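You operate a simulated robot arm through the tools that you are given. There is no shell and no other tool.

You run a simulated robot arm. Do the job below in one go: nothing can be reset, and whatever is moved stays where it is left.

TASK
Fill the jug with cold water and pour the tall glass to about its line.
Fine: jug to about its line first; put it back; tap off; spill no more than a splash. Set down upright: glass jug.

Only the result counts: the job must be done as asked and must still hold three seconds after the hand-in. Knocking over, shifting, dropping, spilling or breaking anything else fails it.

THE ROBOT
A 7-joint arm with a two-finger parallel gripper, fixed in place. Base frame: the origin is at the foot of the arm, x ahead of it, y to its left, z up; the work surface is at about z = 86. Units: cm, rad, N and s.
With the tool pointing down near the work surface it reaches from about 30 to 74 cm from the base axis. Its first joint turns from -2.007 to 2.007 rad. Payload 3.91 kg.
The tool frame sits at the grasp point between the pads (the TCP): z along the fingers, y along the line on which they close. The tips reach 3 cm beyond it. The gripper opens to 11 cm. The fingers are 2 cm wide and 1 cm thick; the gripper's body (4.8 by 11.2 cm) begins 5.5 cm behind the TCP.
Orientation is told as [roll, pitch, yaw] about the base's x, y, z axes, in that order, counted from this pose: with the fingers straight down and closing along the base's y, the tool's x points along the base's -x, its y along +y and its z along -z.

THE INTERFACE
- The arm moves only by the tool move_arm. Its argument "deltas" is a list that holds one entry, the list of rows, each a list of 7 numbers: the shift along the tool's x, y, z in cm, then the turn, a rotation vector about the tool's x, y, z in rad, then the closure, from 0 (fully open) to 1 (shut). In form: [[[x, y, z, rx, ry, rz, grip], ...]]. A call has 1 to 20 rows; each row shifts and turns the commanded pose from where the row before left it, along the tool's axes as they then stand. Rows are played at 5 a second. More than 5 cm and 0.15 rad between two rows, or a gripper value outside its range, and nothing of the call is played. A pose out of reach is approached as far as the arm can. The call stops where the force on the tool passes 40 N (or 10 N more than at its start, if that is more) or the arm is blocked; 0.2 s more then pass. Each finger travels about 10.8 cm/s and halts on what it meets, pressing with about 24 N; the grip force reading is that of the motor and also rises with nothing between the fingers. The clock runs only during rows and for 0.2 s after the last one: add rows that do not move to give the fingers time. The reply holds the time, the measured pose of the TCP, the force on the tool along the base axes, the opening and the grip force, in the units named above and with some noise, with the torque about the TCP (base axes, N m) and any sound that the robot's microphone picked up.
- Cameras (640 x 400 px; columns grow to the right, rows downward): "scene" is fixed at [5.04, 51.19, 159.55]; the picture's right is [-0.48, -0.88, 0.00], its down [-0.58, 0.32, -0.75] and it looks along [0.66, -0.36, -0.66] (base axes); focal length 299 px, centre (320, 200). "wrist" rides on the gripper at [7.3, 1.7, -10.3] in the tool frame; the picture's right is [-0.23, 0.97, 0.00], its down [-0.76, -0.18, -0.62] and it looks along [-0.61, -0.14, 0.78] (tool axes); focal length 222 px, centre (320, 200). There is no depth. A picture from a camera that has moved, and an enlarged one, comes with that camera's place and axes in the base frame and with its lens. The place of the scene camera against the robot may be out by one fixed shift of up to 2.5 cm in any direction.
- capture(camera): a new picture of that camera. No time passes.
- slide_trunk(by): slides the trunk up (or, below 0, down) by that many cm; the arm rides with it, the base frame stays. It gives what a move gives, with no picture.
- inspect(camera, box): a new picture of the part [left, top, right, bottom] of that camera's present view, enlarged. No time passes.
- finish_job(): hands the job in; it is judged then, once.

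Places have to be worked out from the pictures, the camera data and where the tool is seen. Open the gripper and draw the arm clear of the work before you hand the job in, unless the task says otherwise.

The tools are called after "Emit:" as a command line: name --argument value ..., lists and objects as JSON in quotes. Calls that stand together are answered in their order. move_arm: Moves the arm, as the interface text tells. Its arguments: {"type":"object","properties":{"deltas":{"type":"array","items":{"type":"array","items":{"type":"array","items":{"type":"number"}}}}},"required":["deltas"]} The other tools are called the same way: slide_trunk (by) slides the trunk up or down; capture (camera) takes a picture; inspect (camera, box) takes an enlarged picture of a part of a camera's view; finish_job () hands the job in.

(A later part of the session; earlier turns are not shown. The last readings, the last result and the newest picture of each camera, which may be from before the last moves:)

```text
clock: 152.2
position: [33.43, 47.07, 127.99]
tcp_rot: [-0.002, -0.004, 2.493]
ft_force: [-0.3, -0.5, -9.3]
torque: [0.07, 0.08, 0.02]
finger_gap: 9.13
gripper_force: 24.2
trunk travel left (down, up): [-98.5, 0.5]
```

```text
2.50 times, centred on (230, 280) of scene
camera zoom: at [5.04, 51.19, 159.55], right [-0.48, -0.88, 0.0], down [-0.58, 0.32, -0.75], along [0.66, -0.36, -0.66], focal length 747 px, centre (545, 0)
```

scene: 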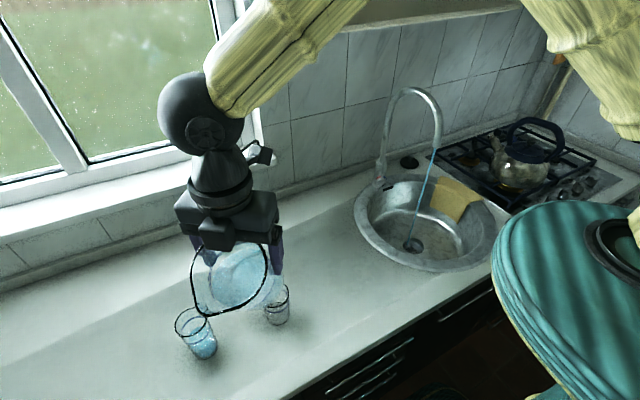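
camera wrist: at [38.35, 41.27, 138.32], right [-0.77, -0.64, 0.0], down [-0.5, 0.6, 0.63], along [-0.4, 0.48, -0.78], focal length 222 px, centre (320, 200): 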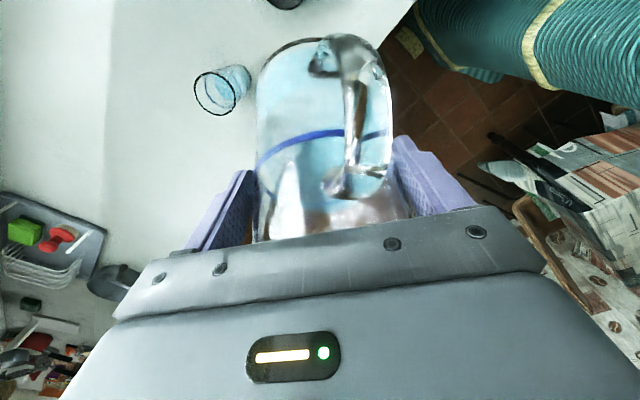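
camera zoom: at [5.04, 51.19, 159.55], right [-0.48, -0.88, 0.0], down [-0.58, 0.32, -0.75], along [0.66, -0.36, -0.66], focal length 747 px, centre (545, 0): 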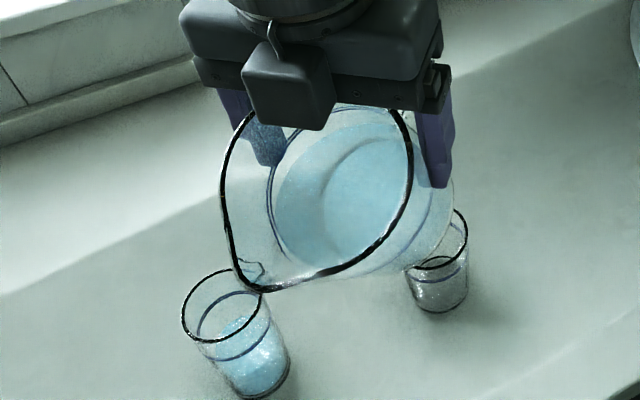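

The finger positions confirm the scene calibration, and the spout tip sits about 8.5 cm ahead and 1.3 cm aside of the tool. I lower the trunk, trim the yaw, and move to the side of the glass at height.

Emit:
slide_trunk --by -12

Emit:
move_arm --deltas '[[[0, 0, 0, 0, 0, 0.133, 0.7], [1.0, -1.4, 0, 0, 0, 0, 0.7], [1.9, -2.7, 0, 0, 0, 0, 0.7], [2.2, -3.1, 0, 0, 0, 0, 0.7], [2.2, -3.1, 0, 0, 0, 0, 0.7], [1.9, -2.7, 0, 0, 0, 0, 0.7], [1.66, -2.45, 0, 0, 0, 0, 0.7], [0, 0, 0, 0, 0, 0, 0.7], [0, 0, 0, 0, 0, 0, 0.7]]]'

Emit:
capture --camera "scene"

Emit:
inspect --camera "scene" --box '[150, 230, 310, 370]'

```text
clock: 153.7
position: [33.52, 47.06, 115.85]
tcp_rot: [-0.002, -0.003, 2.49]
ft_force: [0.9, 0.1, -8.6]
torque: [0.0, 0.01, 0.02]
finger_gap: 9.11
gripper_force: 24.1
trunk travel left (down, up): [-86.5, 12.5]
```

```text
clock: 155.7
position: [52.24, 50.38, 115.73]
tcp_rot: [0.0, -0.004, 2.359]
ft_force: [-0.8, 0.1, -10.1]
torque: [0.05, 0.01, -0.01]
finger_gap: 9.12
gripper_force: 23.9
trunk travel left (down, up): [-86.5, 12.5]
```

```text
taken
```

scene: 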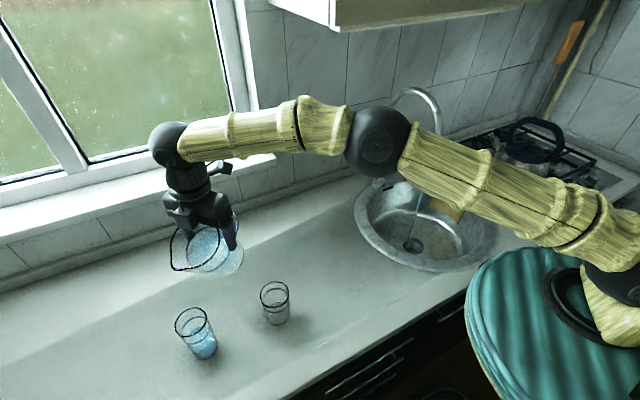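

```text
2.86 times, centred on (230, 300) of scene
camera zoom: at [5.04, 51.19, 159.55], right [-0.48, -0.88, 0.0], down [-0.58, 0.32, -0.75], along [0.66, -0.36, -0.66], focal length 854 px, centre (577, -86)
```

zoom: 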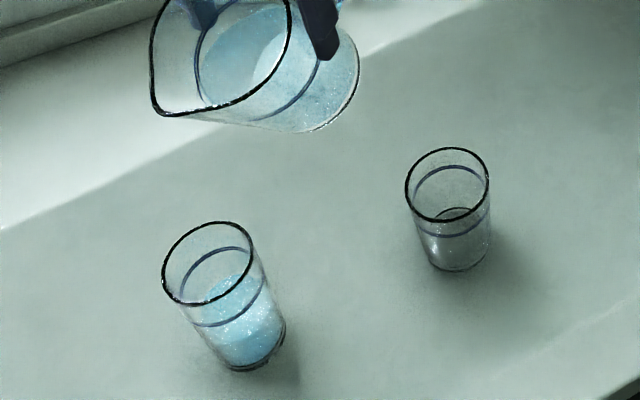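

Now both the glass and the spout are in clear view. I lower so the lip sits just above and short of the glass centre.

Emit:
move_arm --deltas '[[[-0.2, 0.1, 1.5, 0, 0, 0, 0.7], [-0.4, 0.12, 2.9, 0, 0, 0, 0.7], [-0.4, 0.12, 2.9, 0, 0, 0, 0.7], [-0.36, 0.1, 2.7, 0, 0, 0, 0.7], [-0.2, 0.06, 1.5, 0, 0, 0, 0.7], [0, 0, 0, 0, 0, 0, 0.7], [0, 0, 0, 0, 0, 0, 0.7]]]'

Emit:
inspect --camera "scene" --box '[150, 250, 310, 370]'

```text
clock: 157.2
position: [50.78, 51.23, 104.28]
tcp_rot: [0.001, -0.004, 2.359]
ft_force: [-0.2, 0.0, -7.9]
torque: [0.03, -0.02, 0.04]
finger_gap: 9.11
gripper_force: 24.6
trunk travel left (down, up): [-86.5, 12.5]
```

```text
3.33 times, centred on (230, 310) of scene
camera zoom: at [5.04, 51.19, 159.55], right [-0.48, -0.88, 0.0], down [-0.58, 0.32, -0.75], along [0.66, -0.36, -0.66], focal length 996 px, centre (620, -167)
```

zoom: 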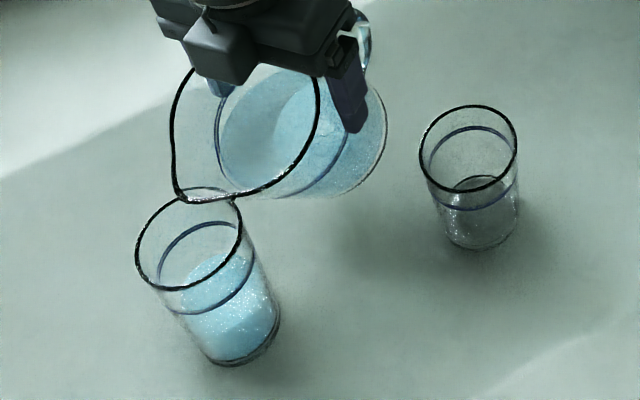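

The spout tip is about 1 cm short of the glass centre along the pour direction, which is what I want. I tilt to just before flow while holding the lip in place.

Emit:
move_arm --deltas '[[[-0.1, 0, -0.39, 0, 0.055, 0, 0.7], [-0.08, 0, -0.4, 0, 0.055, 0, 0.7], [-0.055, 0, -0.4, 0, 0.055, 0, 0.7], [-0.035, 0, -0.4, 0, 0.055, 0, 0.7], [-0.01, 0, -0.4, 0, 0.055, 0, 0.7], [0.01, 0, -0.4, 0, 0.055, 0, 0.7]]]'

Emit:
inspect --camera "scene" --box '[150, 250, 310, 370]'

```text
clock: 158.7
position: [50.14, 51.57, 106.79]
tcp_rot: [-0.002, 0.326, 2.356]
ft_force: [0.1, 0.2, -8.6]
torque: [0.13, 0.1, 0.01]
finger_gap: 9.13
gripper_force: 24.0
trunk travel left (down, up): [-86.5, 12.5]
```

```text
3.33 times, centred on (230, 310) of scene
camera zoom: at [5.04, 51.19, 159.55], right [-0.48, -0.88, 0.0], down [-0.58, 0.32, -0.75], along [0.66, -0.36, -0.66], focal length 996 px, centre (620, -167)
```

zoom: 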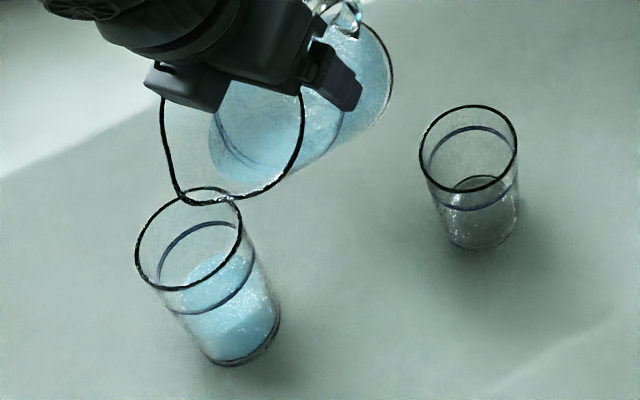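

Lip is steady over the glass and there is no reach warning. I tilt further in small steps.

Emit:
move_arm --deltas '[[[-0.02, 0, -0.25, 0, 0.03, 0, 0.7], [-0.02, 0, -0.25, 0, 0.03, 0, 0.7]]]'

Emit:
inspect --camera "scene" --box '[150, 250, 310, 370]'

```text
clock: 159.2
position: [50.08, 51.65, 107.08]
tcp_rot: [0.0, 0.385, 2.358]
ft_force: [-0.4, 0.4, -8.2]
torque: [0.17, 0.16, 0.02]
finger_gap: 9.15
gripper_force: 24.3
trunk travel left (down, up): [-86.5, 12.5]
```

```text
3.33 times, centred on (230, 310) of scene
camera zoom: at [5.04, 51.19, 159.55], right [-0.48, -0.88, 0.0], down [-0.58, 0.32, -0.75], along [0.66, -0.36, -0.66], focal length 996 px, centre (620, -167)
```

zoom: 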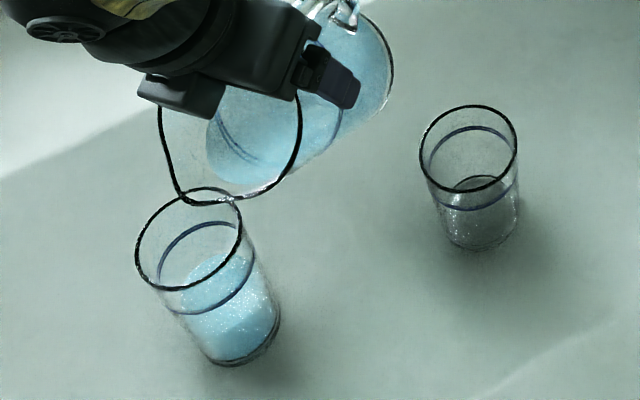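

Not quite at the lip yet. Two more small steps.

Emit:
move_arm --deltas '[[[-0.02, 0, -0.25, 0, 0.03, 0, 0.7], [-0.02, 0, -0.25, 0, 0.03, 0, 0.7]]]'

Emit:
inspect --camera "scene" --box '[150, 250, 310, 370]'

```text
clock: 159.8
position: [49.91, 51.77, 107.59]
tcp_rot: [0.0, 0.447, 2.358]
ft_force: [-0.4, -0.9, -9.1]
torque: [0.15, 0.19, 0.0]
finger_gap: 9.09
gripper_force: 24.0
trunk travel left (down, up): [-86.5, 12.5]
```

```text
3.33 times, centred on (230, 310) of scene
camera zoom: at [5.04, 51.19, 159.55], right [-0.48, -0.88, 0.0], down [-0.58, 0.32, -0.75], along [0.66, -0.36, -0.66], focal length 996 px, centre (620, -167)
```

zoom: 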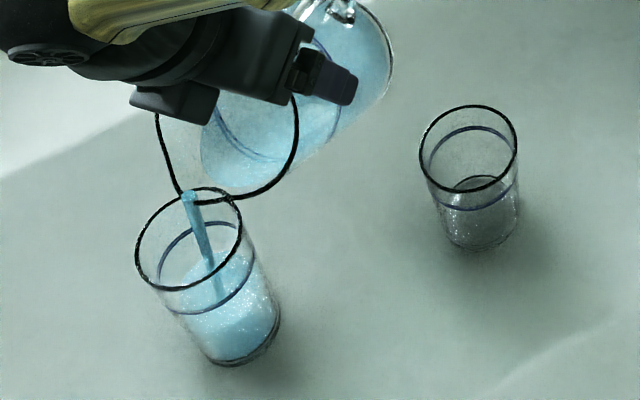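

Now the stream is visible falling into the glass. I hold and monitor the level.

Emit:
move_arm --deltas '[[[0, 0, 0, 0, 0, 0, 0.7], [0, 0, 0, 0, 0, 0, 0.7], [0, 0, 0, 0, 0, 0, 0.7]]]'

Emit:
inspect --camera "scene" --box '[175, 290, 230, 365]'

```text
clock: 160.7
position: [49.8, 51.91, 107.63]
tcp_rot: [0.001, 0.447, 2.36]
ft_force: [-0.5, -0.5, -8.7]
torque: [0.18, 0.14, -0.02]
finger_gap: 9.14
gripper_force: 23.9
trunk travel left (down, up): [-86.5, 12.5]
```

```text
5.33 times, centred on (202, 328) of scene
camera zoom: at [5.04, 51.19, 159.55], right [-0.48, -0.88, 0.0], down [-0.58, 0.32, -0.75], along [0.66, -0.36, -0.66], focal length 1593 px, centre (947, -480)
```

zoom: 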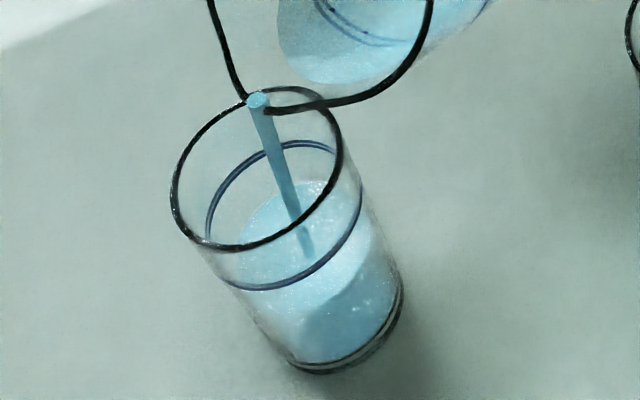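

The level is around 70–75% of the way to the line. I keep holding.

Emit:
move_arm --deltas '[[[0, 0, 0, 0, 0, 0, 0.7], [0, 0, 0, 0, 0, 0, 0.7], [0, 0, 0, 0, 0, 0, 0.7]]]'

Emit:
inspect --camera "scene" --box '[175, 290, 230, 365]'

```text
clock: 161.4
position: [49.9, 51.84, 107.65]
tcp_rot: [0.0, 0.448, 2.36]
ft_force: [-0.3, 0.3, -8.4]
torque: [0.16, 0.14, -0.01]
finger_gap: 9.1
gripper_force: 24.3
trunk travel left (down, up): [-86.5, 12.5]
```

```text
5.33 times, centred on (202, 328) of scene
camera zoom: at [5.04, 51.19, 159.55], right [-0.48, -0.88, 0.0], down [-0.58, 0.32, -0.75], along [0.66, -0.36, -0.66], focal length 1593 px, centre (947, -480)
```

zoom: 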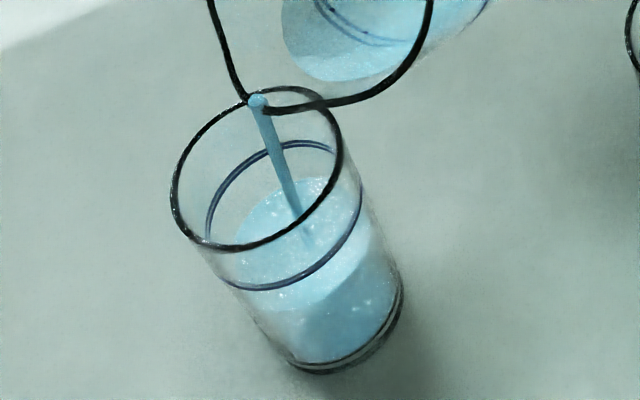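

Flow is slowing. I add a little tilt and hold.

Emit:
move_arm --deltas '[[[-0.02, 0, -0.2, 0, 0.025, 0, 0.7], [0, 0, 0, 0, 0, 0, 0.7], [0, 0, 0, 0, 0, 0, 0.7], [0, 0, 0, 0, 0, 0, 0.7]]]'

Emit:
inspect --camera "scene" --box '[175, 290, 230, 365]'

```text
clock: 162.4
position: [49.91, 52.0, 107.84]
tcp_rot: [-0.001, 0.473, 2.358]
ft_force: [-0.3, 0.7, -7.7]
torque: [0.18, 0.14, 0.0]
finger_gap: 9.13
gripper_force: 24.1
trunk travel left (down, up): [-86.5, 12.5]
```

```text
5.33 times, centred on (202, 328) of scene
camera zoom: at [5.04, 51.19, 159.55], right [-0.48, -0.88, 0.0], down [-0.58, 0.32, -0.75], along [0.66, -0.36, -0.66], focal length 1593 px, centre (947, -480)
```

zoom: 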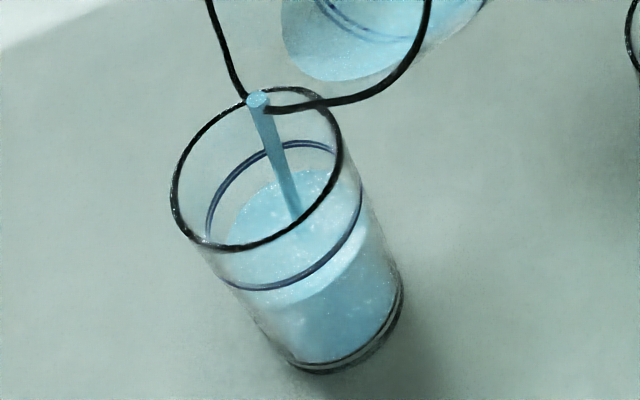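

About 75% of line volume. I continue with a small extra tilt and hold.

Emit:
move_arm --deltas '[[[-0.02, 0, -0.2, 0, 0.025, 0, 0.7], [0, 0, 0, 0, 0, 0, 0.7], [0, 0, 0, 0, 0, 0, 0.7], [0, 0, 0, 0, 0, 0, 0.7], [0, 0, 0, 0, 0, 0, 0.7]]]'

Emit:
inspect --camera "scene" --box '[175, 290, 230, 365]'

```text
clock: 163.7
position: [49.89, 52.06, 108.06]
tcp_rot: [0.0, 0.497, 2.358]
ft_force: [0.1, 0.2, -7.9]
torque: [0.19, 0.16, 0.01]
finger_gap: 9.09
gripper_force: 24.1
trunk travel left (down, up): [-86.5, 12.5]
```

```text
5.33 times, centred on (202, 328) of scene
camera zoom: at [5.04, 51.19, 159.55], right [-0.48, -0.88, 0.0], down [-0.58, 0.32, -0.75], along [0.66, -0.36, -0.66], focal length 1593 px, centre (947, -480)
```

zoom: 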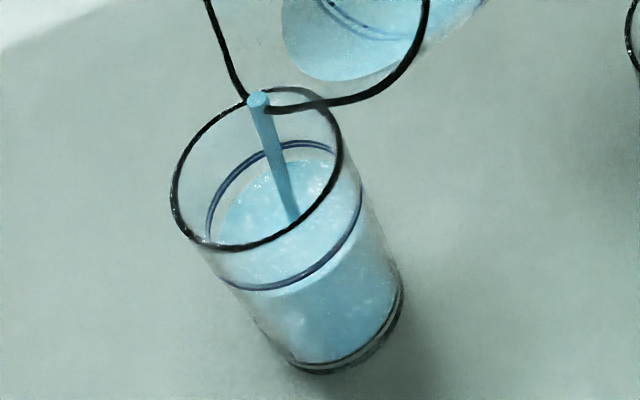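

Getting close: roughly 85%. Another small increment.

Emit:
move_arm --deltas '[[[-0.02, 0, -0.16, 0, 0.02, 0, 0.7], [0, 0, 0, 0, 0, 0, 0.7], [0, 0, 0, 0, 0, 0, 0.7], [0, 0, 0, 0, 0, 0, 0.7]]]'

Emit:
inspect --camera "scene" --box '[175, 290, 230, 365]'

```text
clock: 164.7
position: [49.68, 52.1, 108.12]
tcp_rot: [0.002, 0.516, 2.359]
ft_force: [0.2, 0.2, -8.9]
torque: [0.2, 0.16, -0.02]
finger_gap: 9.15
gripper_force: 24.2
trunk travel left (down, up): [-86.5, 12.5]
```

```text
5.33 times, centred on (202, 328) of scene
camera zoom: at [5.04, 51.19, 159.55], right [-0.48, -0.88, 0.0], down [-0.58, 0.32, -0.75], along [0.66, -0.36, -0.66], focal length 1593 px, centre (947, -480)
```

zoom: 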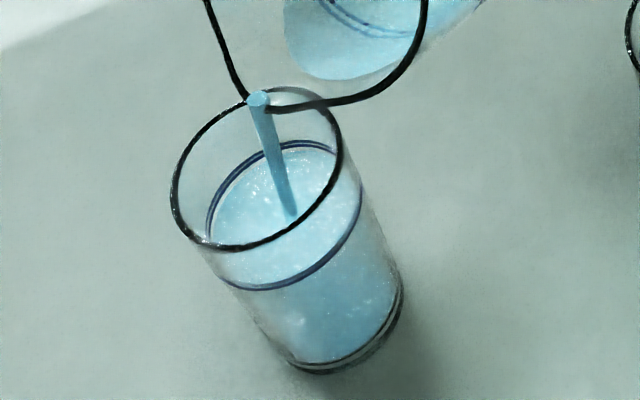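

Just under the line now. I hold 0.4 s more, then tilt back to stop the flow.

Emit:
move_arm --deltas '[[[0, 0, 0, 0, 0, 0, 0.7], [0, 0, 0, 0, 0, 0, 0.7], [0.05, 0, 0.4, 0, -0.1, 0, 0.7], [0.05, 0, 0.6, 0, -0.1, 0, 0.7], [0.03, 0, 0.6, 0, -0.1, 0, 0.7], [0, 0, 0.4, 0, -0.1, 0, 0.7], [0, 0, 0, 0, 0, 0, 0.7]]]'

Emit:
inspect --camera "scene" --box '[175, 290, 230, 365]'

Emit:
inspect --camera "scene" --box '[150, 250, 310, 370]'

```text
clock: 166.2
position: [50.22, 51.4, 106.35]
tcp_rot: [0.001, 0.113, 2.356]
ft_force: [-0.2, -0.3, -8.1]
torque: [0.07, 0.05, -0.03]
finger_gap: 9.12
gripper_force: 23.9
trunk travel left (down, up): [-86.5, 12.5]
```

```text
5.33 times, centred on (202, 328) of scene
camera zoom: at [5.04, 51.19, 159.55], right [-0.48, -0.88, 0.0], down [-0.58, 0.32, -0.75], along [0.66, -0.36, -0.66], focal length 1593 px, centre (947, -480)
```

zoom: 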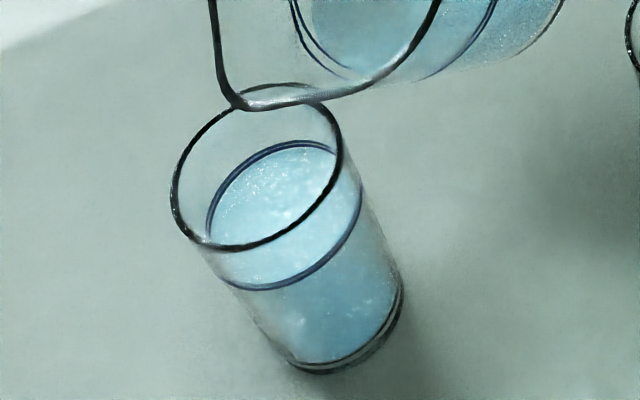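

```text
3.33 times, centred on (230, 310) of scene
camera zoom: at [5.04, 51.19, 159.55], right [-0.48, -0.88, 0.0], down [-0.58, 0.32, -0.75], along [0.66, -0.36, -0.66], focal length 996 px, centre (620, -167)
```

zoom: 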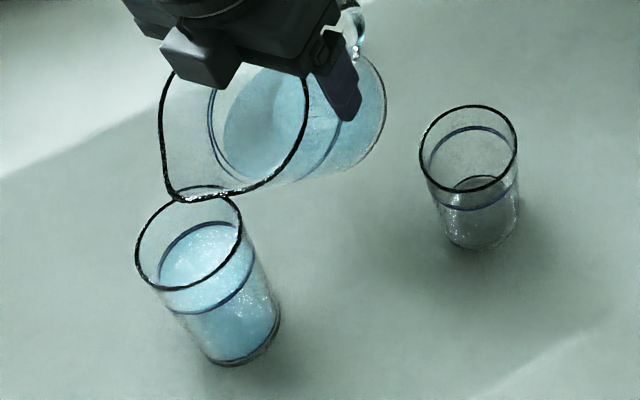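

The surface sits right at the line, the counter is dry, and the flow has stopped. I lift the jug straight up and away from the glass.

Emit:
move_arm --deltas '[[[0.15, 0, -1.5, 0, 0, 0, 0.7], [0.34, 0, -2.98, 0, 0, 0, 0.7], [0.34, 0, -2.98, 0, 0, 0, 0.7], [0.34, 0, -2.98, 0, 0, 0, 0.7], [0.2, 0, -1.7, 0, -0.06, 0, 0.7], [0, 0, 0, 0, -0.053, 0, 0.7], [-0.5, 1.6, 0, 0, 0, 0, 0.7], [-0.95, 3.0, 0, 0, 0, 0, 0.7], [-0.95, 3.2, 0, 0, 0, 0, 0.7], [-0.95, 3.2, 0, 0, 0, 0, 0.7], [-0.95, 2.8, 0, 0, 0, 0, 0.7], [-0.4, 1.3, 0, 0, 0, 0, 0.7], [0, 0, 0, 0, 0, 0, 0.7]]]'

Emit:
move_arm --deltas '[[[0, 0, 0, 0, 0, 0.07, 0.7], [0, 0, 0, 0, 0, 0.13, 0.7], [0, 0, 0, 0, 0, 0.13, 0.7], [0, 0, 0, 0, 0, 0.13, 0.7], [0, 0, 0, 0, 0, 0.13, 0.7], [0, 0, 0, 0, 0, 0.13, 0.7], [0, 0, 0, 0, 0, 0.13, 0.7], [0, 0, 0, 0, 0, 0.13, 0.7], [0, 0, 0, 0, 0, 0.13, 0.7], [0, 0, 0, 0, 0, 0.13, 0.7], [0, 0, 0, 0, 0, 0.13, 0.7], [0, 0, 0, 0, 0, 0.13, 0.7], [0, 0, 0, 0, 0, 0.13, 0.7], [0, 0, 0, 0, 0, 0.13, 0.7], [0, 0, 0, 0, 0, 0.07, 0.7], [0, 0, 0, 0, 0, 0, 0.7]]]'

Emit:
capture --camera "scene"

```text
clock: 169.1
position: [36.16, 44.07, 118.6]
tcp_rot: [-0.002, 0.003, 2.358]
ft_force: [0.3, 1.2, -7.1]
torque: [0.03, 0.0, -0.02]
finger_gap: 9.13
gripper_force: 24.0
trunk travel left (down, up): [-86.5, 12.5]
```

```text
clock: 172.4
position: [36.29, 44.19, 118.62]
tcp_rot: [-0.004, -0.003, 0.524]
ft_force: [-0.4, -0.7, -8.7]
torque: [-0.01, -0.02, -0.01]
finger_gap: 9.11
gripper_force: 24.2
trunk travel left (down, up): [-86.5, 12.5]
```

```text
taken
```

scene: 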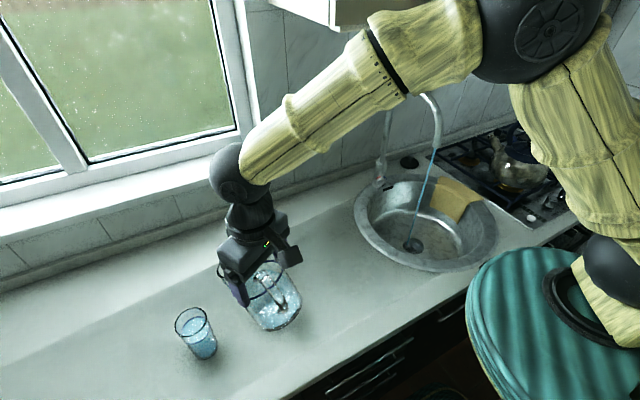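

I turn a bit more, carry the jug back over toward its place, and straighten it.

Emit:
move_arm --deltas '[[[0, 0, 0, 0, 0, 0.08, 0.7], [0, 0, 0, 0, 0, 0.084, 0.7], [0, -1.5, 0, 0, 0, 0, 0.7], [0, -3.2, 0, 0, 0, 0, 0.7], [0, -3.2, 0, 0, 0, 0, 0.7], [0, -3.2, 0, 0, 0, 0, 0.7], [0, -3.2, 0, 0, 0, 0, 0.7], [0, -3.2, 0, 0, 0, 0, 0.7], [0, -3.2, 0, 0, 0, 0, 0.7], [0, -3.2, 0, 0, 0, 0, 0.7], [0, -2.5, 0, 0, 0, 0, 0.7], [0, 0, 0, 0, -0.06, 0, 0.7], [0, 0, 0, 0, -0.09, 0, 0.7], [0, 0, 0, 0, -0.09, 0, 0.7], [0, 0, 0, 0, -0.09, 0, 0.7], [0, 0, 0, 0, -0.09, 0, 0.7], [0, 0, 0, 0, 0, 0, 0.7]]]'

Emit:
capture --camera "wrist"

Emit:
capture --camera "scene"

```text
clock: 176.1
position: [45.6, 19.45, 118.69]
tcp_rot: [-0.001, -0.424, 0.365]
ft_force: [1.1, -0.6, -8.0]
torque: [-0.08, 0.16, 0.02]
finger_gap: 9.14
gripper_force: 24.6
trunk travel left (down, up): [-86.5, 12.5]
```

```text
taken
camera wrist: at [34.96, 17.03, 125.11], right [-0.15, 0.98, 0.09], down [0.47, -0.01, 0.88], along [0.87, 0.18, -0.46], focal length 222 px, centre (320, 200)
```

wrist: 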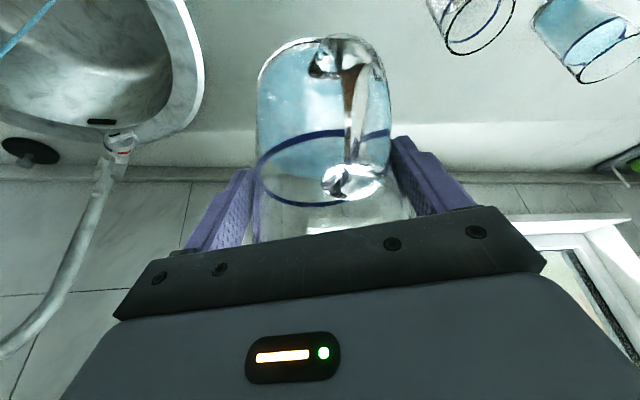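

```text
taken
```

scene: 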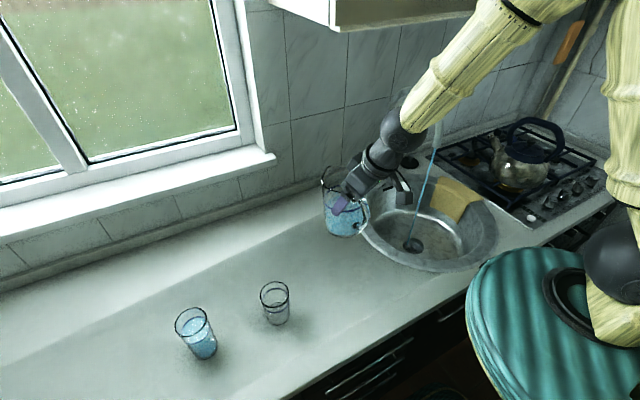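

I zoom to judge whether the jug is vertical.

Emit:
inspect --camera "scene" --box '[305, 150, 405, 250]'

Emit:
inspect --camera "wrist" --box '[200, 10, 440, 240]'

```text
4.00 times, centred on (355, 200) of scene
camera zoom: at [5.04, 51.19, 159.55], right [-0.48, -0.88, 0.0], down [-0.58, 0.32, -0.75], along [0.66, -0.36, -0.66], focal length 1195 px, centre (180, 200)
```

zoom: 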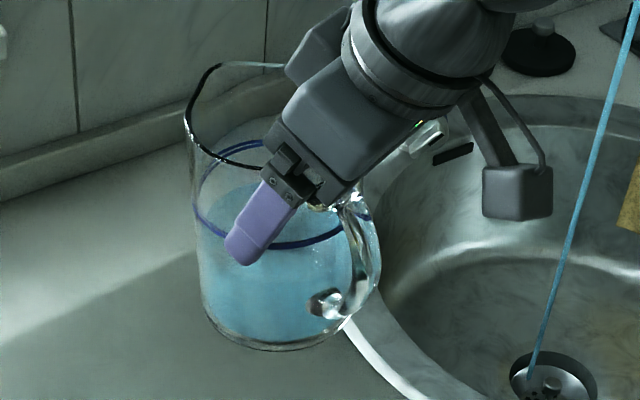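

```text
1.74 times, centred on (320, 125) of wrist
camera zoom: at [34.96, 17.03, 125.11], right [-0.15, 0.98, 0.09], down [0.47, -0.01, 0.88], along [0.87, 0.18, -0.46], focal length 386 px, centre (320, 330)
```

zoom: 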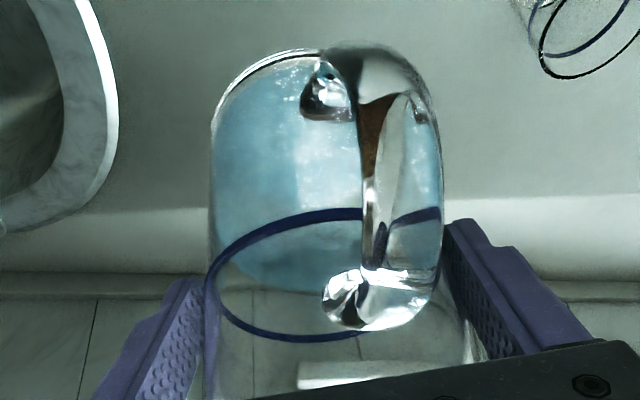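

The jug still leans forward by roughly 0.15 rad. I correct and recheck.

Emit:
move_arm --deltas '[[[0, 0, 0, 0, -0.07, 0, 0.7], [0, 0, 0, 0, -0.08, 0, 0.7], [0, 0, 0, 0, 0, 0, 0.7]]]'

Emit:
inspect --camera "scene" --box '[305, 150, 405, 250]'

Emit:
inspect --camera "wrist" --box '[200, 10, 440, 240]'

```text
clock: 176.8
position: [45.6, 19.36, 118.56]
tcp_rot: [-0.003, -0.575, 0.365]
ft_force: [-0.7, 0.5, -8.2]
torque: [-0.09, 0.22, 0.03]
finger_gap: 9.1
gripper_force: 24.2
trunk travel left (down, up): [-86.5, 12.5]
```

```text
4.00 times, centred on (355, 200) of scene
camera zoom: at [5.04, 51.19, 159.55], right [-0.48, -0.88, 0.0], down [-0.58, 0.32, -0.75], along [0.66, -0.36, -0.66], focal length 1195 px, centre (180, 200)
```

zoom: 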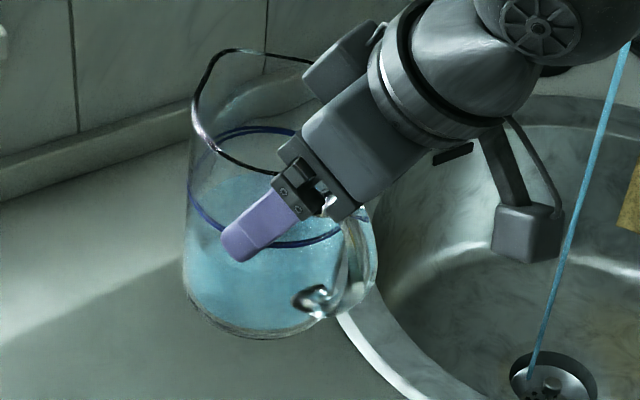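

```text
1.74 times, centred on (320, 125) of wrist
camera zoom: at [34.15, 16.75, 123.41], right [-0.17, 0.98, 0.12], down [0.35, -0.06, 0.94], along [0.92, 0.2, -0.33], focal length 386 px, centre (320, 330)
```

zoom: 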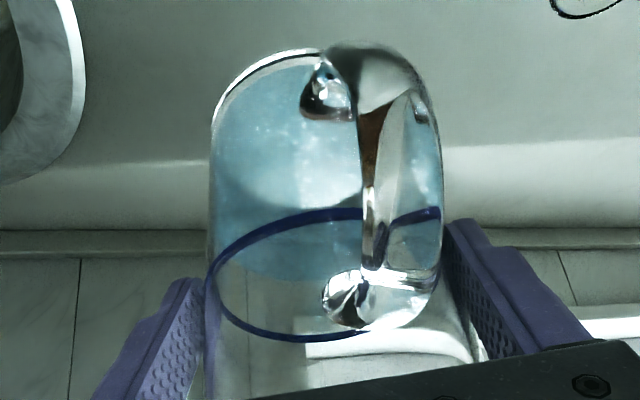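

Edges suggest vertical near tool tilt −0.53 to −0.5, and the remaining lean is small with the water now low. I set −0.51, raise the trunk for inner reach, then descend near its place.

Emit:
slide_trunk --by 11

Emit:
move_arm --deltas '[[[0, 0, 0, 0, 0.06, 0, 0.7], [1.0, 0, 1.8, 0, 0, 0, 0.7], [1.71, 0, 3.14, 0, 0, 0, 0.7], [1.71, 0, 3.14, 0, 0, 0, 0.7], [1.71, 0, 3.14, 0, 0, 0, 0.7], [1.71, 0, 3.14, 0, 0, 0, 0.7], [1.71, 0, 3.14, 0, 0, 0, 0.7], [1.71, 0, 3.14, 0, 0, 0, 0.7], [1.71, 0, 3.14, 0, 0, 0, 0.7], [0.8, 0, 1.3, 0, 0, 0, 0.7], [0, 0, 0, 0, 0, 0, 0.7], [0, 0, 0, 0, 0, 0, 0.7]]]'

Emit:
inspect --camera "scene" --box '[300, 180, 430, 300]'

Emit:
capture --camera "wrist"

```text
clock: 178.3
position: [45.57, 19.52, 129.59]
tcp_rot: [-0.003, -0.572, 0.365]
ft_force: [-0.1, 0.4, -8.1]
torque: [-0.08, 0.2, 0.02]
finger_gap: 9.13
gripper_force: 23.5
trunk travel left (down, up): [-97.5, 1.5]
```

```text
clock: 180.9
position: [45.95, 19.49, 101.04]
tcp_rot: [-0.005, -0.512, 0.365]
ft_force: [0.2, -1.2, -7.6]
torque: [-0.1, 0.16, 0.0]
finger_gap: 9.14
gripper_force: 24.5
trunk travel left (down, up): [-97.5, 1.5]
```

```text
3.33 times, centred on (365, 240) of scene
camera zoom: at [5.04, 51.19, 159.55], right [-0.48, -0.88, 0.0], down [-0.58, 0.32, -0.75], along [0.66, -0.36, -0.66], focal length 996 px, centre (170, 67)
```

zoom: 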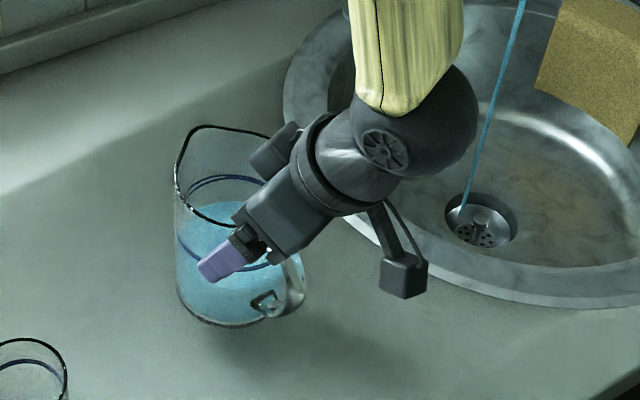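

```text
taken
camera wrist: at [34.69, 16.91, 106.46], right [-0.16, 0.98, 0.11], down [0.4, -0.04, 0.92], along [0.9, 0.19, -0.38], focal length 222 px, centre (320, 200)
```

wrist: 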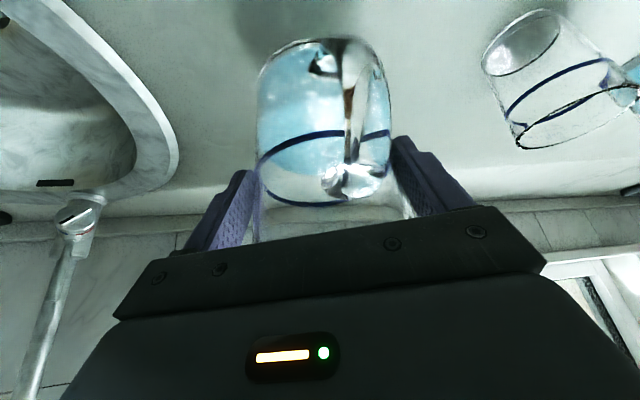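

The jug looks vertical. I move back over its original place, then lower slowly.

Emit:
move_arm --deltas '[[[1.0, -0.25, -0.56, 0, 0, 0, 0.7], [1.7, -0.42, -0.96, 0, 0, 0, 0.7], [1.7, -0.42, -0.96, 0, 0, 0, 0.7], [1.14, -0.26, -0.63, 0, 0, 0, 0.7], [0.2, 0, 0.35, 0, 0, 0, 0.7], [0.25, 0, 0.44, 0, 0, 0, 0.7], [0.25, 0, 0.44, 0, 0, 0, 0.7], [0, 0, 0, 0, 0, 0, 0.7]]]'

Emit:
inspect --camera "scene" --box '[310, 200, 430, 310]'

```text
clock: 182.7
position: [40.5, 15.92, 99.65]
tcp_rot: [-0.004, -0.512, 0.366]
ft_force: [1.0, 0.3, -7.3]
torque: [-0.08, 0.15, -0.04]
finger_gap: 9.13
gripper_force: 24.4
trunk travel left (down, up): [-97.5, 1.5]
```

```text
3.64 times, centred on (370, 255) of scene
camera zoom: at [5.04, 51.19, 159.55], right [-0.48, -0.88, 0.0], down [-0.58, 0.32, -0.75], along [0.66, -0.36, -0.66], focal length 1086 px, centre (138, 0)
```

zoom: 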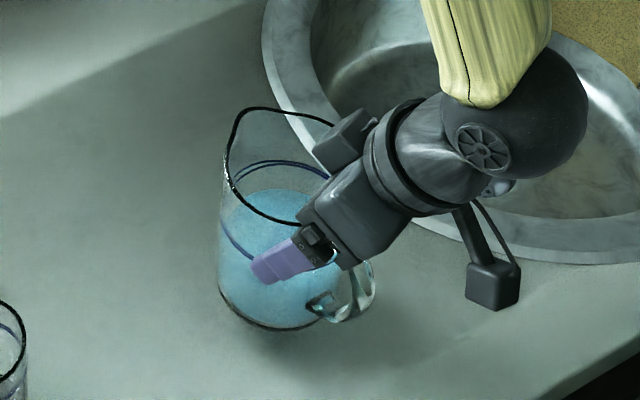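

The base is about 3 cm above the counter and about 1.2 cm too far left. I shift slightly and lower.

Emit:
move_arm --deltas '[[[0.64, -0.79, -0.36, 0, 0, 0, 0.7], [0.2, 0, 0.35, 0, 0, 0, 0.7], [0.25, 0, 0.44, 0, 0, 0, 0.7], [0.25, 0, 0.44, 0, 0, 0, 0.7], [0.25, 0, 0.44, 0, 0, 0, 0.7], [0.2, 0, 0.35, 0, 0, 0, 0.7], [0, 0, 0, 0, 0, 0, 0.7]]]'

Emit:
inspect --camera "scene" --box '[310, 200, 430, 310]'

```text
clock: 184.3
position: [40.01, 14.92, 97.27]
tcp_rot: [-0.001, -0.515, 0.365]
ft_force: [-0.1, -0.5, -7.2]
torque: [-0.06, 0.18, 0.01]
finger_gap: 9.12
gripper_force: 23.9
trunk travel left (down, up): [-97.5, 1.5]
```

```text
3.64 times, centred on (370, 255) of scene
camera zoom: at [5.04, 51.19, 159.55], right [-0.48, -0.88, 0.0], down [-0.58, 0.32, -0.75], along [0.66, -0.36, -0.66], focal length 1086 px, centre (138, 0)
```

zoom: 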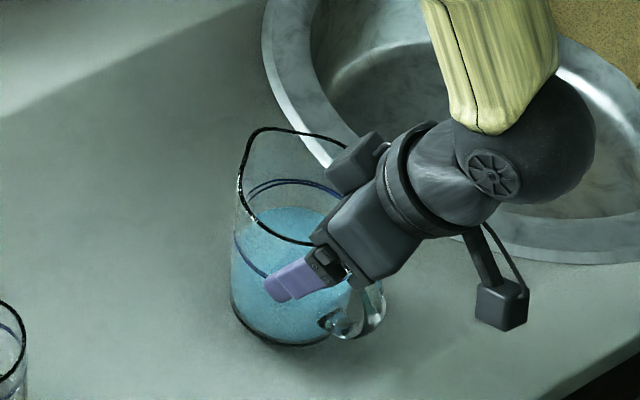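

About 1 cm to go. I lower in fine steps until contact.

Emit:
move_arm --deltas '[[[0.12, 0, 0.22, 0, 0, 0, 0.7], [0.12, 0, 0.22, 0, 0, 0, 0.7], [0, 0, 0, 0, 0, 0, 0.7]]]'

Emit:
move_arm --deltas '[[[0.12, 0, 0.22, 0, 0, 0, 0.7], [0, 0, 0, 0, 0, 0, 0.7]]]'

```text
clock: 185.1
position: [40.0, 14.94, 96.74]
tcp_rot: [-0.003, -0.51, 0.364]
ft_force: [0.6, 0.0, -6.7]
torque: [-0.08, 0.26, -0.01]
finger_gap: 9.12
gripper_force: 23.7
trunk travel left (down, up): [-97.5, 1.5]
```

```text
clock: 185.7
position: [40.16, 14.86, 96.55]
tcp_rot: [-0.003, -0.517, 0.365]
ft_force: [3.8, -0.1, 12.3]
torque: [0.15, 0.07, 0.01]
finger_gap: 9.08
gripper_force: 23.9
trunk travel left (down, up): [-97.5, 1.5]
```

Contact made and fairly level. I release the jug.

Emit:
move_arm --deltas '[[[-0.06, 0, -0.1, 0, 0, 0, 0.7], [0, 0, 0, 0, 0, 0, 0.1], [0, 0, 0, 0, 0, 0, 0], [0, 0, 0, 0, 0, 0, 0]]]'

Emit:
capture --camera "wrist"

Emit:
inspect --camera "scene" --box '[310, 200, 430, 310]'

```text
clock: 186.7
position: [39.99, 14.91, 96.72]
tcp_rot: [-0.004, -0.512, 0.365]
ft_force: [-0.3, 0.4, -0.5]
torque: [0.0, 0.0, -0.01]
finger_gap: 10.99
gripper_force: 0.0
trunk travel left (down, up): [-97.5, 1.5]
```

```text
taken
camera wrist: at [28.79, 12.35, 102.14], right [-0.16, 0.98, 0.11], down [0.4, -0.04, 0.92], along [0.9, 0.19, -0.38], focal length 222 px, centre (320, 200)
```

wrist: 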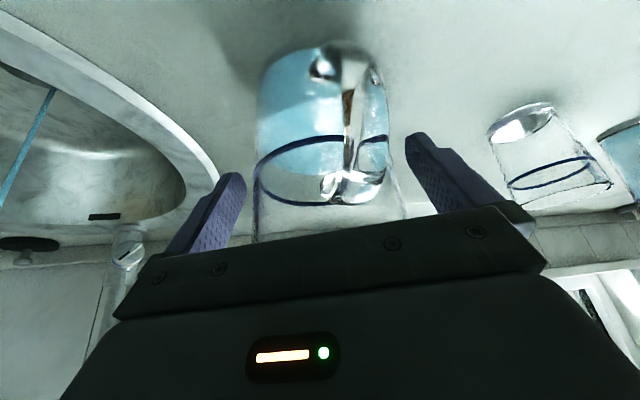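

```text
3.64 times, centred on (370, 255) of scene
camera zoom: at [5.04, 51.19, 159.55], right [-0.48, -0.88, 0.0], down [-0.58, 0.32, -0.75], along [0.66, -0.36, -0.66], focal length 1086 px, centre (138, 0)
```

zoom: 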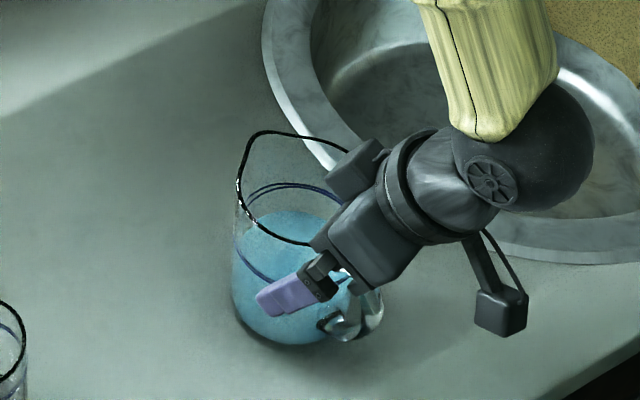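

Standing and released. I raise the hand clear and inspect the jug.

Emit:
move_arm --deltas '[[[-0.25, 0, -0.44, 0, 0, 0, 0], [-0.75, 0, -1.3, 0, 0, 0, 0], [-1.5, 0, -2.6, 0, 0, 0, 0], [-1.7, 0, -3.0, 0, 0, 0, 0], [-1.7, 0, -3.0, 0, 0, 0, 0], [0, -3, 0, 0, 0, 0, 0], [0, -4, 0, 0, 0, 0, 0], [0, -4, 0, 0, 0, 0, 0], [0, -4, 0, 0, 0, 0, 0], [0, 0, 0, 0, 0, 0, 0]]]'

Emit:
capture --camera "scene"

Emit:
inspect --camera "scene" --box '[320, 210, 420, 310]'

```text
clock: 188.9
position: [45.43, 0.92, 108.5]
tcp_rot: [-0.005, -0.514, 0.366]
ft_force: [-0.7, 1.3, 0.4]
torque: [0.0, 0.04, 0.01]
finger_gap: 11.02
gripper_force: 0.0
trunk travel left (down, up): [-97.5, 1.5]
```

```text
taken
```

scene: 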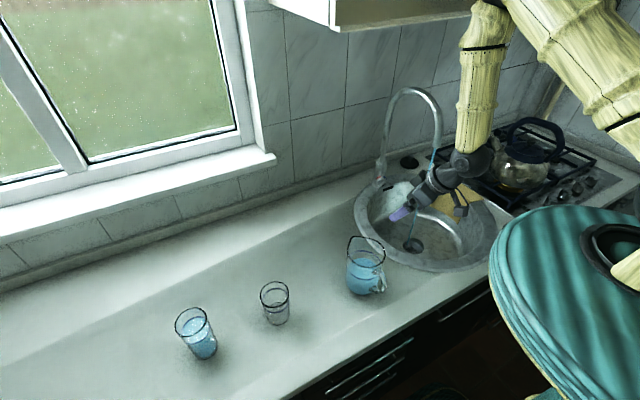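

```text
4.00 times, centred on (370, 260) of scene
camera zoom: at [5.04, 51.19, 159.55], right [-0.48, -0.88, 0.0], down [-0.58, 0.32, -0.75], along [0.66, -0.36, -0.66], focal length 1195 px, centre (120, -40)
```

zoom: 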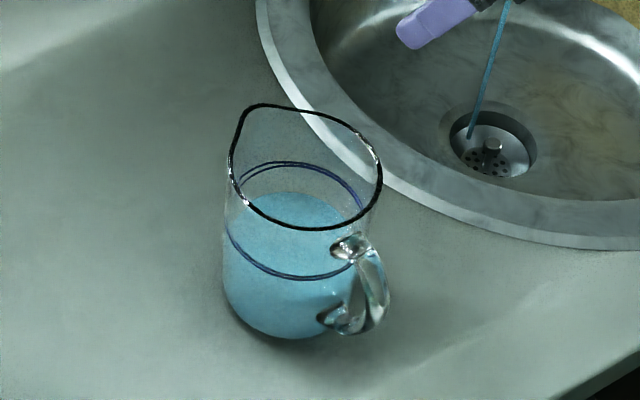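

The jug stands upright with its remaining water, about 1 cm from its original spot. Next I turn off the tap: I move toward the mixer and orient the tool as before.

Emit:
move_arm --deltas '[[[-2.33, -1.83, 1.32, 0, 0, 0, 0], [-2.33, -1.83, 1.32, 0, 0, 0, 0], [-2.33, -1.83, 1.32, 0, 0, 0, 0], [-2.33, -1.83, 1.32, 0, 0, 0, 0.2], [0, 0, 0, 0.0647, 0, 0.1146, 0.4], [0, 0, 0, 0.0647, 0, 0.1146, 0.55], [0, 0, 0, 0.0647, 0, 0.1146, 0.55], [0, 0, 0, 0.0647, 0, 0.1146, 0.55], [0, 0, 0, 0.0647, 0, 0.1146, 0.55], [0, 0, 0, 0.0647, 0, 0.1146, 0.55], [0, 0, 0, 0.0647, 0, 0.1146, 0.55], [0, 0, 0, 0.0647, 0, 0.1146, 0.55], [0, 0, 0, 0, -0.135, 0, 0.55], [0, 0, 0, 0, -0.135, 0, 0.55], [0, 0, 0, 0, 0, 0, 0.55]]]'

Emit:
capture --camera "wrist"

Emit:
capture --camera "scene"

```text
clock: 192.1
position: [57.92, -2.18, 108.5]
tcp_rot: [-0.002, -0.789, -0.69]
ft_force: [1.4, 1.3, 0.9]
torque: [0.03, -0.01, -0.03]
finger_gap: 4.92
gripper_force: 0.1
trunk travel left (down, up): [-97.5, 1.5]
```

```text
taken
camera wrist: at [49.57, 6.94, 110.83], right [0.74, 0.65, 0.16], down [-0.04, -0.2, 0.98], along [0.67, -0.74, -0.12], focal length 222 px, centre (320, 200)
```

wrist: 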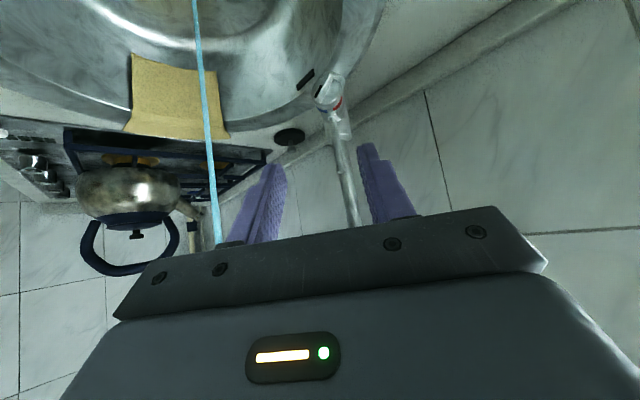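

```text
taken
```

scene: 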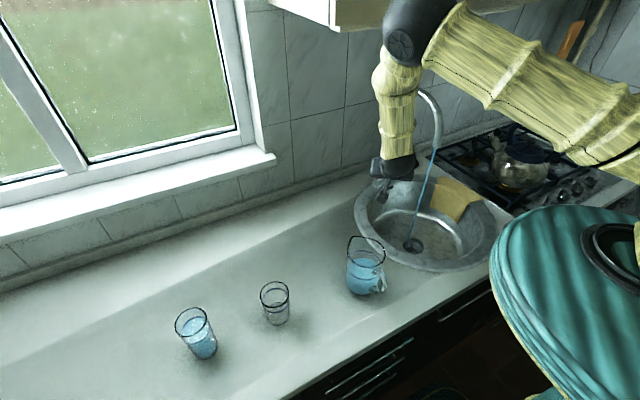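

Orientation matches the earlier lever approach. I descend and advance so the fingers straddle the pulled pin.

Emit:
move_arm --deltas '[[[2.53, 0.2, 2.51, 0, 0, 0, 0.55], [2.53, 0.2, 2.51, 0, 0, 0, 0.55], [-2.6, 0.11, 2.62, 0, 0, 0, 0.55], [-2.6, 0.11, 2.62, 0, 0, 0, 0.55], [-2.6, 0.11, 2.62, 0, 0, 0, 0.55], [-2.6, 0.11, 2.62, 0, 0, 0, 0.55], [-2.5, 0.11, 2.52, 0, 0, 0, 0.55], [0, 0, 0, 0, 0, 0, 0.55], [0, 0, 0, 0, 0, 0, 0.55]]]'

Emit:
inspect --camera "wrist" --box '[200, 40, 440, 240]'

```text
clock: 194.1
position: [72.57, -12.89, 101.3]
tcp_rot: [-0.003, -0.784, -0.687]
ft_force: [0.0, 0.6, 0.8]
torque: [0.03, 0.01, -0.02]
finger_gap: 4.97
gripper_force: 0.0
trunk travel left (down, up): [-97.5, 1.5]
```

```text
2.00 times, centred on (320, 140) of wrist
camera zoom: at [64.23, -3.85, 103.59], right [0.74, 0.65, 0.16], down [-0.04, -0.2, 0.98], along [0.67, -0.73, -0.12], focal length 444 px, centre (320, 320)
```

zoom: 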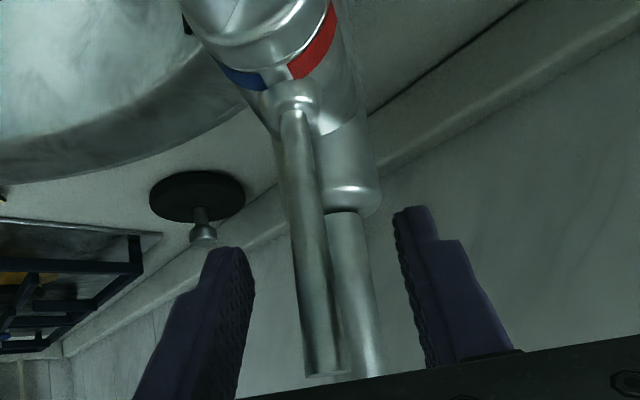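

Pin is centred between the fingers. I grip it and push it back to close the tap.

Emit:
move_arm --deltas '[[[0, 0, 0, 0, 0, 0, 0.9], [0, 0, 0, 0, 0, 0, 0.95], [0, 0, 0, 0, 0, 0, 0.95], [-0.2, 0, 0.2, 0, 0, 0, 0.95], [-0.2, 0, 0.2, 0, 0, 0, 0.95], [-0.2, 0, 0.2, 0, 0, 0, 0.95], [-0.2, 0, 0.2, 0, 0, 0, 0.95], [-0.2, 0, 0.2, 0, 0, 0, 0.95], [-0.1, 0, 0.1, 0, 0, 0, 0.95], [0, 0, 0, 0, 0, 0, 0.95]]]'

Emit:
capture --camera "scene"

Emit:
inspect --camera "scene" --box '[370, 130, 470, 270]'

```text
clock: 196.3
position: [73.46, -13.76, 101.5]
tcp_rot: [-0.006, -0.781, -0.686]
ft_force: [-28.9, 17.5, -5.3]
torque: [0.32, 0.3, -0.03]
finger_gap: 1.06
gripper_force: 45.0
trunk travel left (down, up): [-97.5, 1.5]
```

```text
taken
```

scene: 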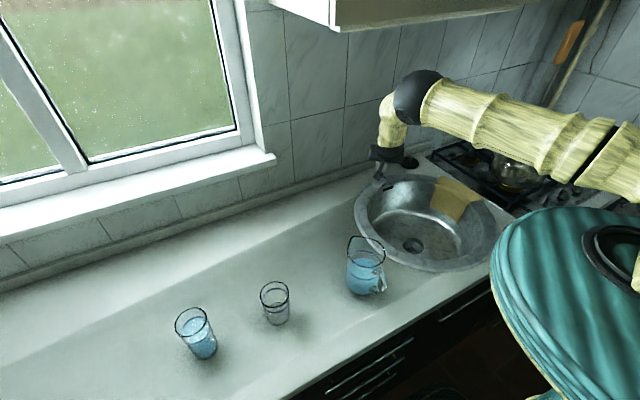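

```text
2.86 times, centred on (420, 200) of scene
camera zoom: at [5.04, 51.19, 159.55], right [-0.48, -0.88, 0.0], down [-0.58, 0.32, -0.75], along [0.66, -0.36, -0.66], focal length 854 px, centre (34, 200)
```

zoom: 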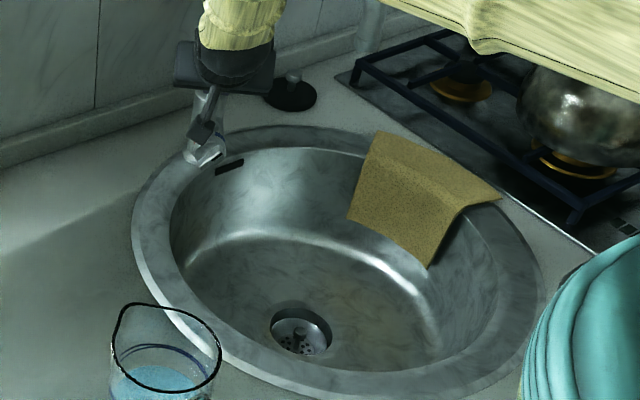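

The stream is off and the lever is hard on its stop. I release it and back away along the mixer axis.

Emit:
move_arm --deltas '[[[0, 0, 0, 0, 0, 0, 0.6], [0, 0, 0, 0, 0, 0, 0.55], [0, 0, 0, 0, 0, 0, 0.55], [1.5, 0, -1.5, 0, 0, 0, 0.55], [2, 0, -2, 0, 0, 0, 0.55], [2, 0, -2, 0, 0, 0, 0.4], [2, 0, -2, 0, 0, 0, 0.2], [0, 0, -4, 0, 0, 0, 0], [0, 0, -4, 0, 0, 0, 0], [0, 0, -4, 0, 0, 0, 0], [0, 0, 0, 0, 0, 0, 0]]]'

Emit:
capture --camera "scene"

Emit:
inspect --camera "scene" --box '[360, 70, 470, 260]'

Emit:
inspect --camera "scene" --box '[165, 220, 400, 370]'

```text
clock: 198.7
position: [59.31, -1.87, 109.86]
tcp_rot: [-0.004, -0.784, -0.688]
ft_force: [-0.6, -0.4, 0.5]
torque: [0.0, 0.02, -0.05]
finger_gap: 10.99
gripper_force: 0.1
trunk travel left (down, up): [-97.5, 1.5]
```

```text
taken
```

scene: 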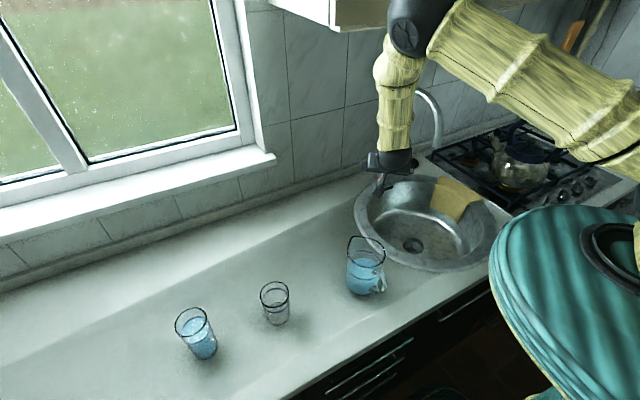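

```text
2.11 times, centred on (415, 165) of scene
camera zoom: at [5.04, 51.19, 159.55], right [-0.48, -0.88, 0.0], down [-0.58, 0.32, -0.75], along [0.66, -0.36, -0.66], focal length 629 px, centre (120, 274)
```

zoom: 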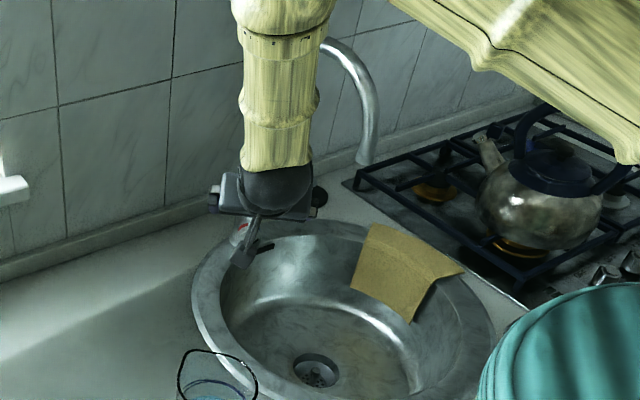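

```text
2.67 times, centred on (282, 295) of scene
camera zoom: at [5.04, 51.19, 159.55], right [-0.48, -0.88, 0.0], down [-0.58, 0.32, -0.75], along [0.66, -0.36, -0.66], focal length 797 px, centre (420, -53)
```

zoom: 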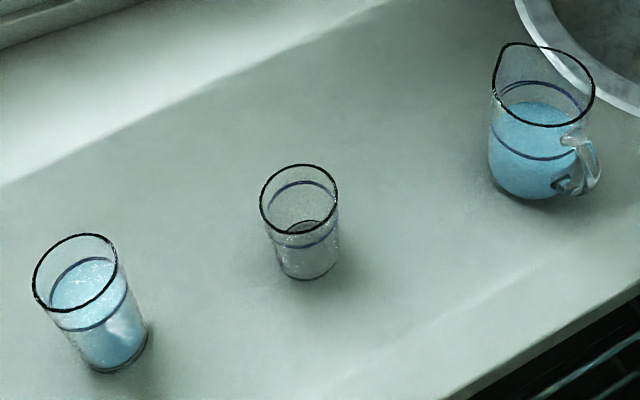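

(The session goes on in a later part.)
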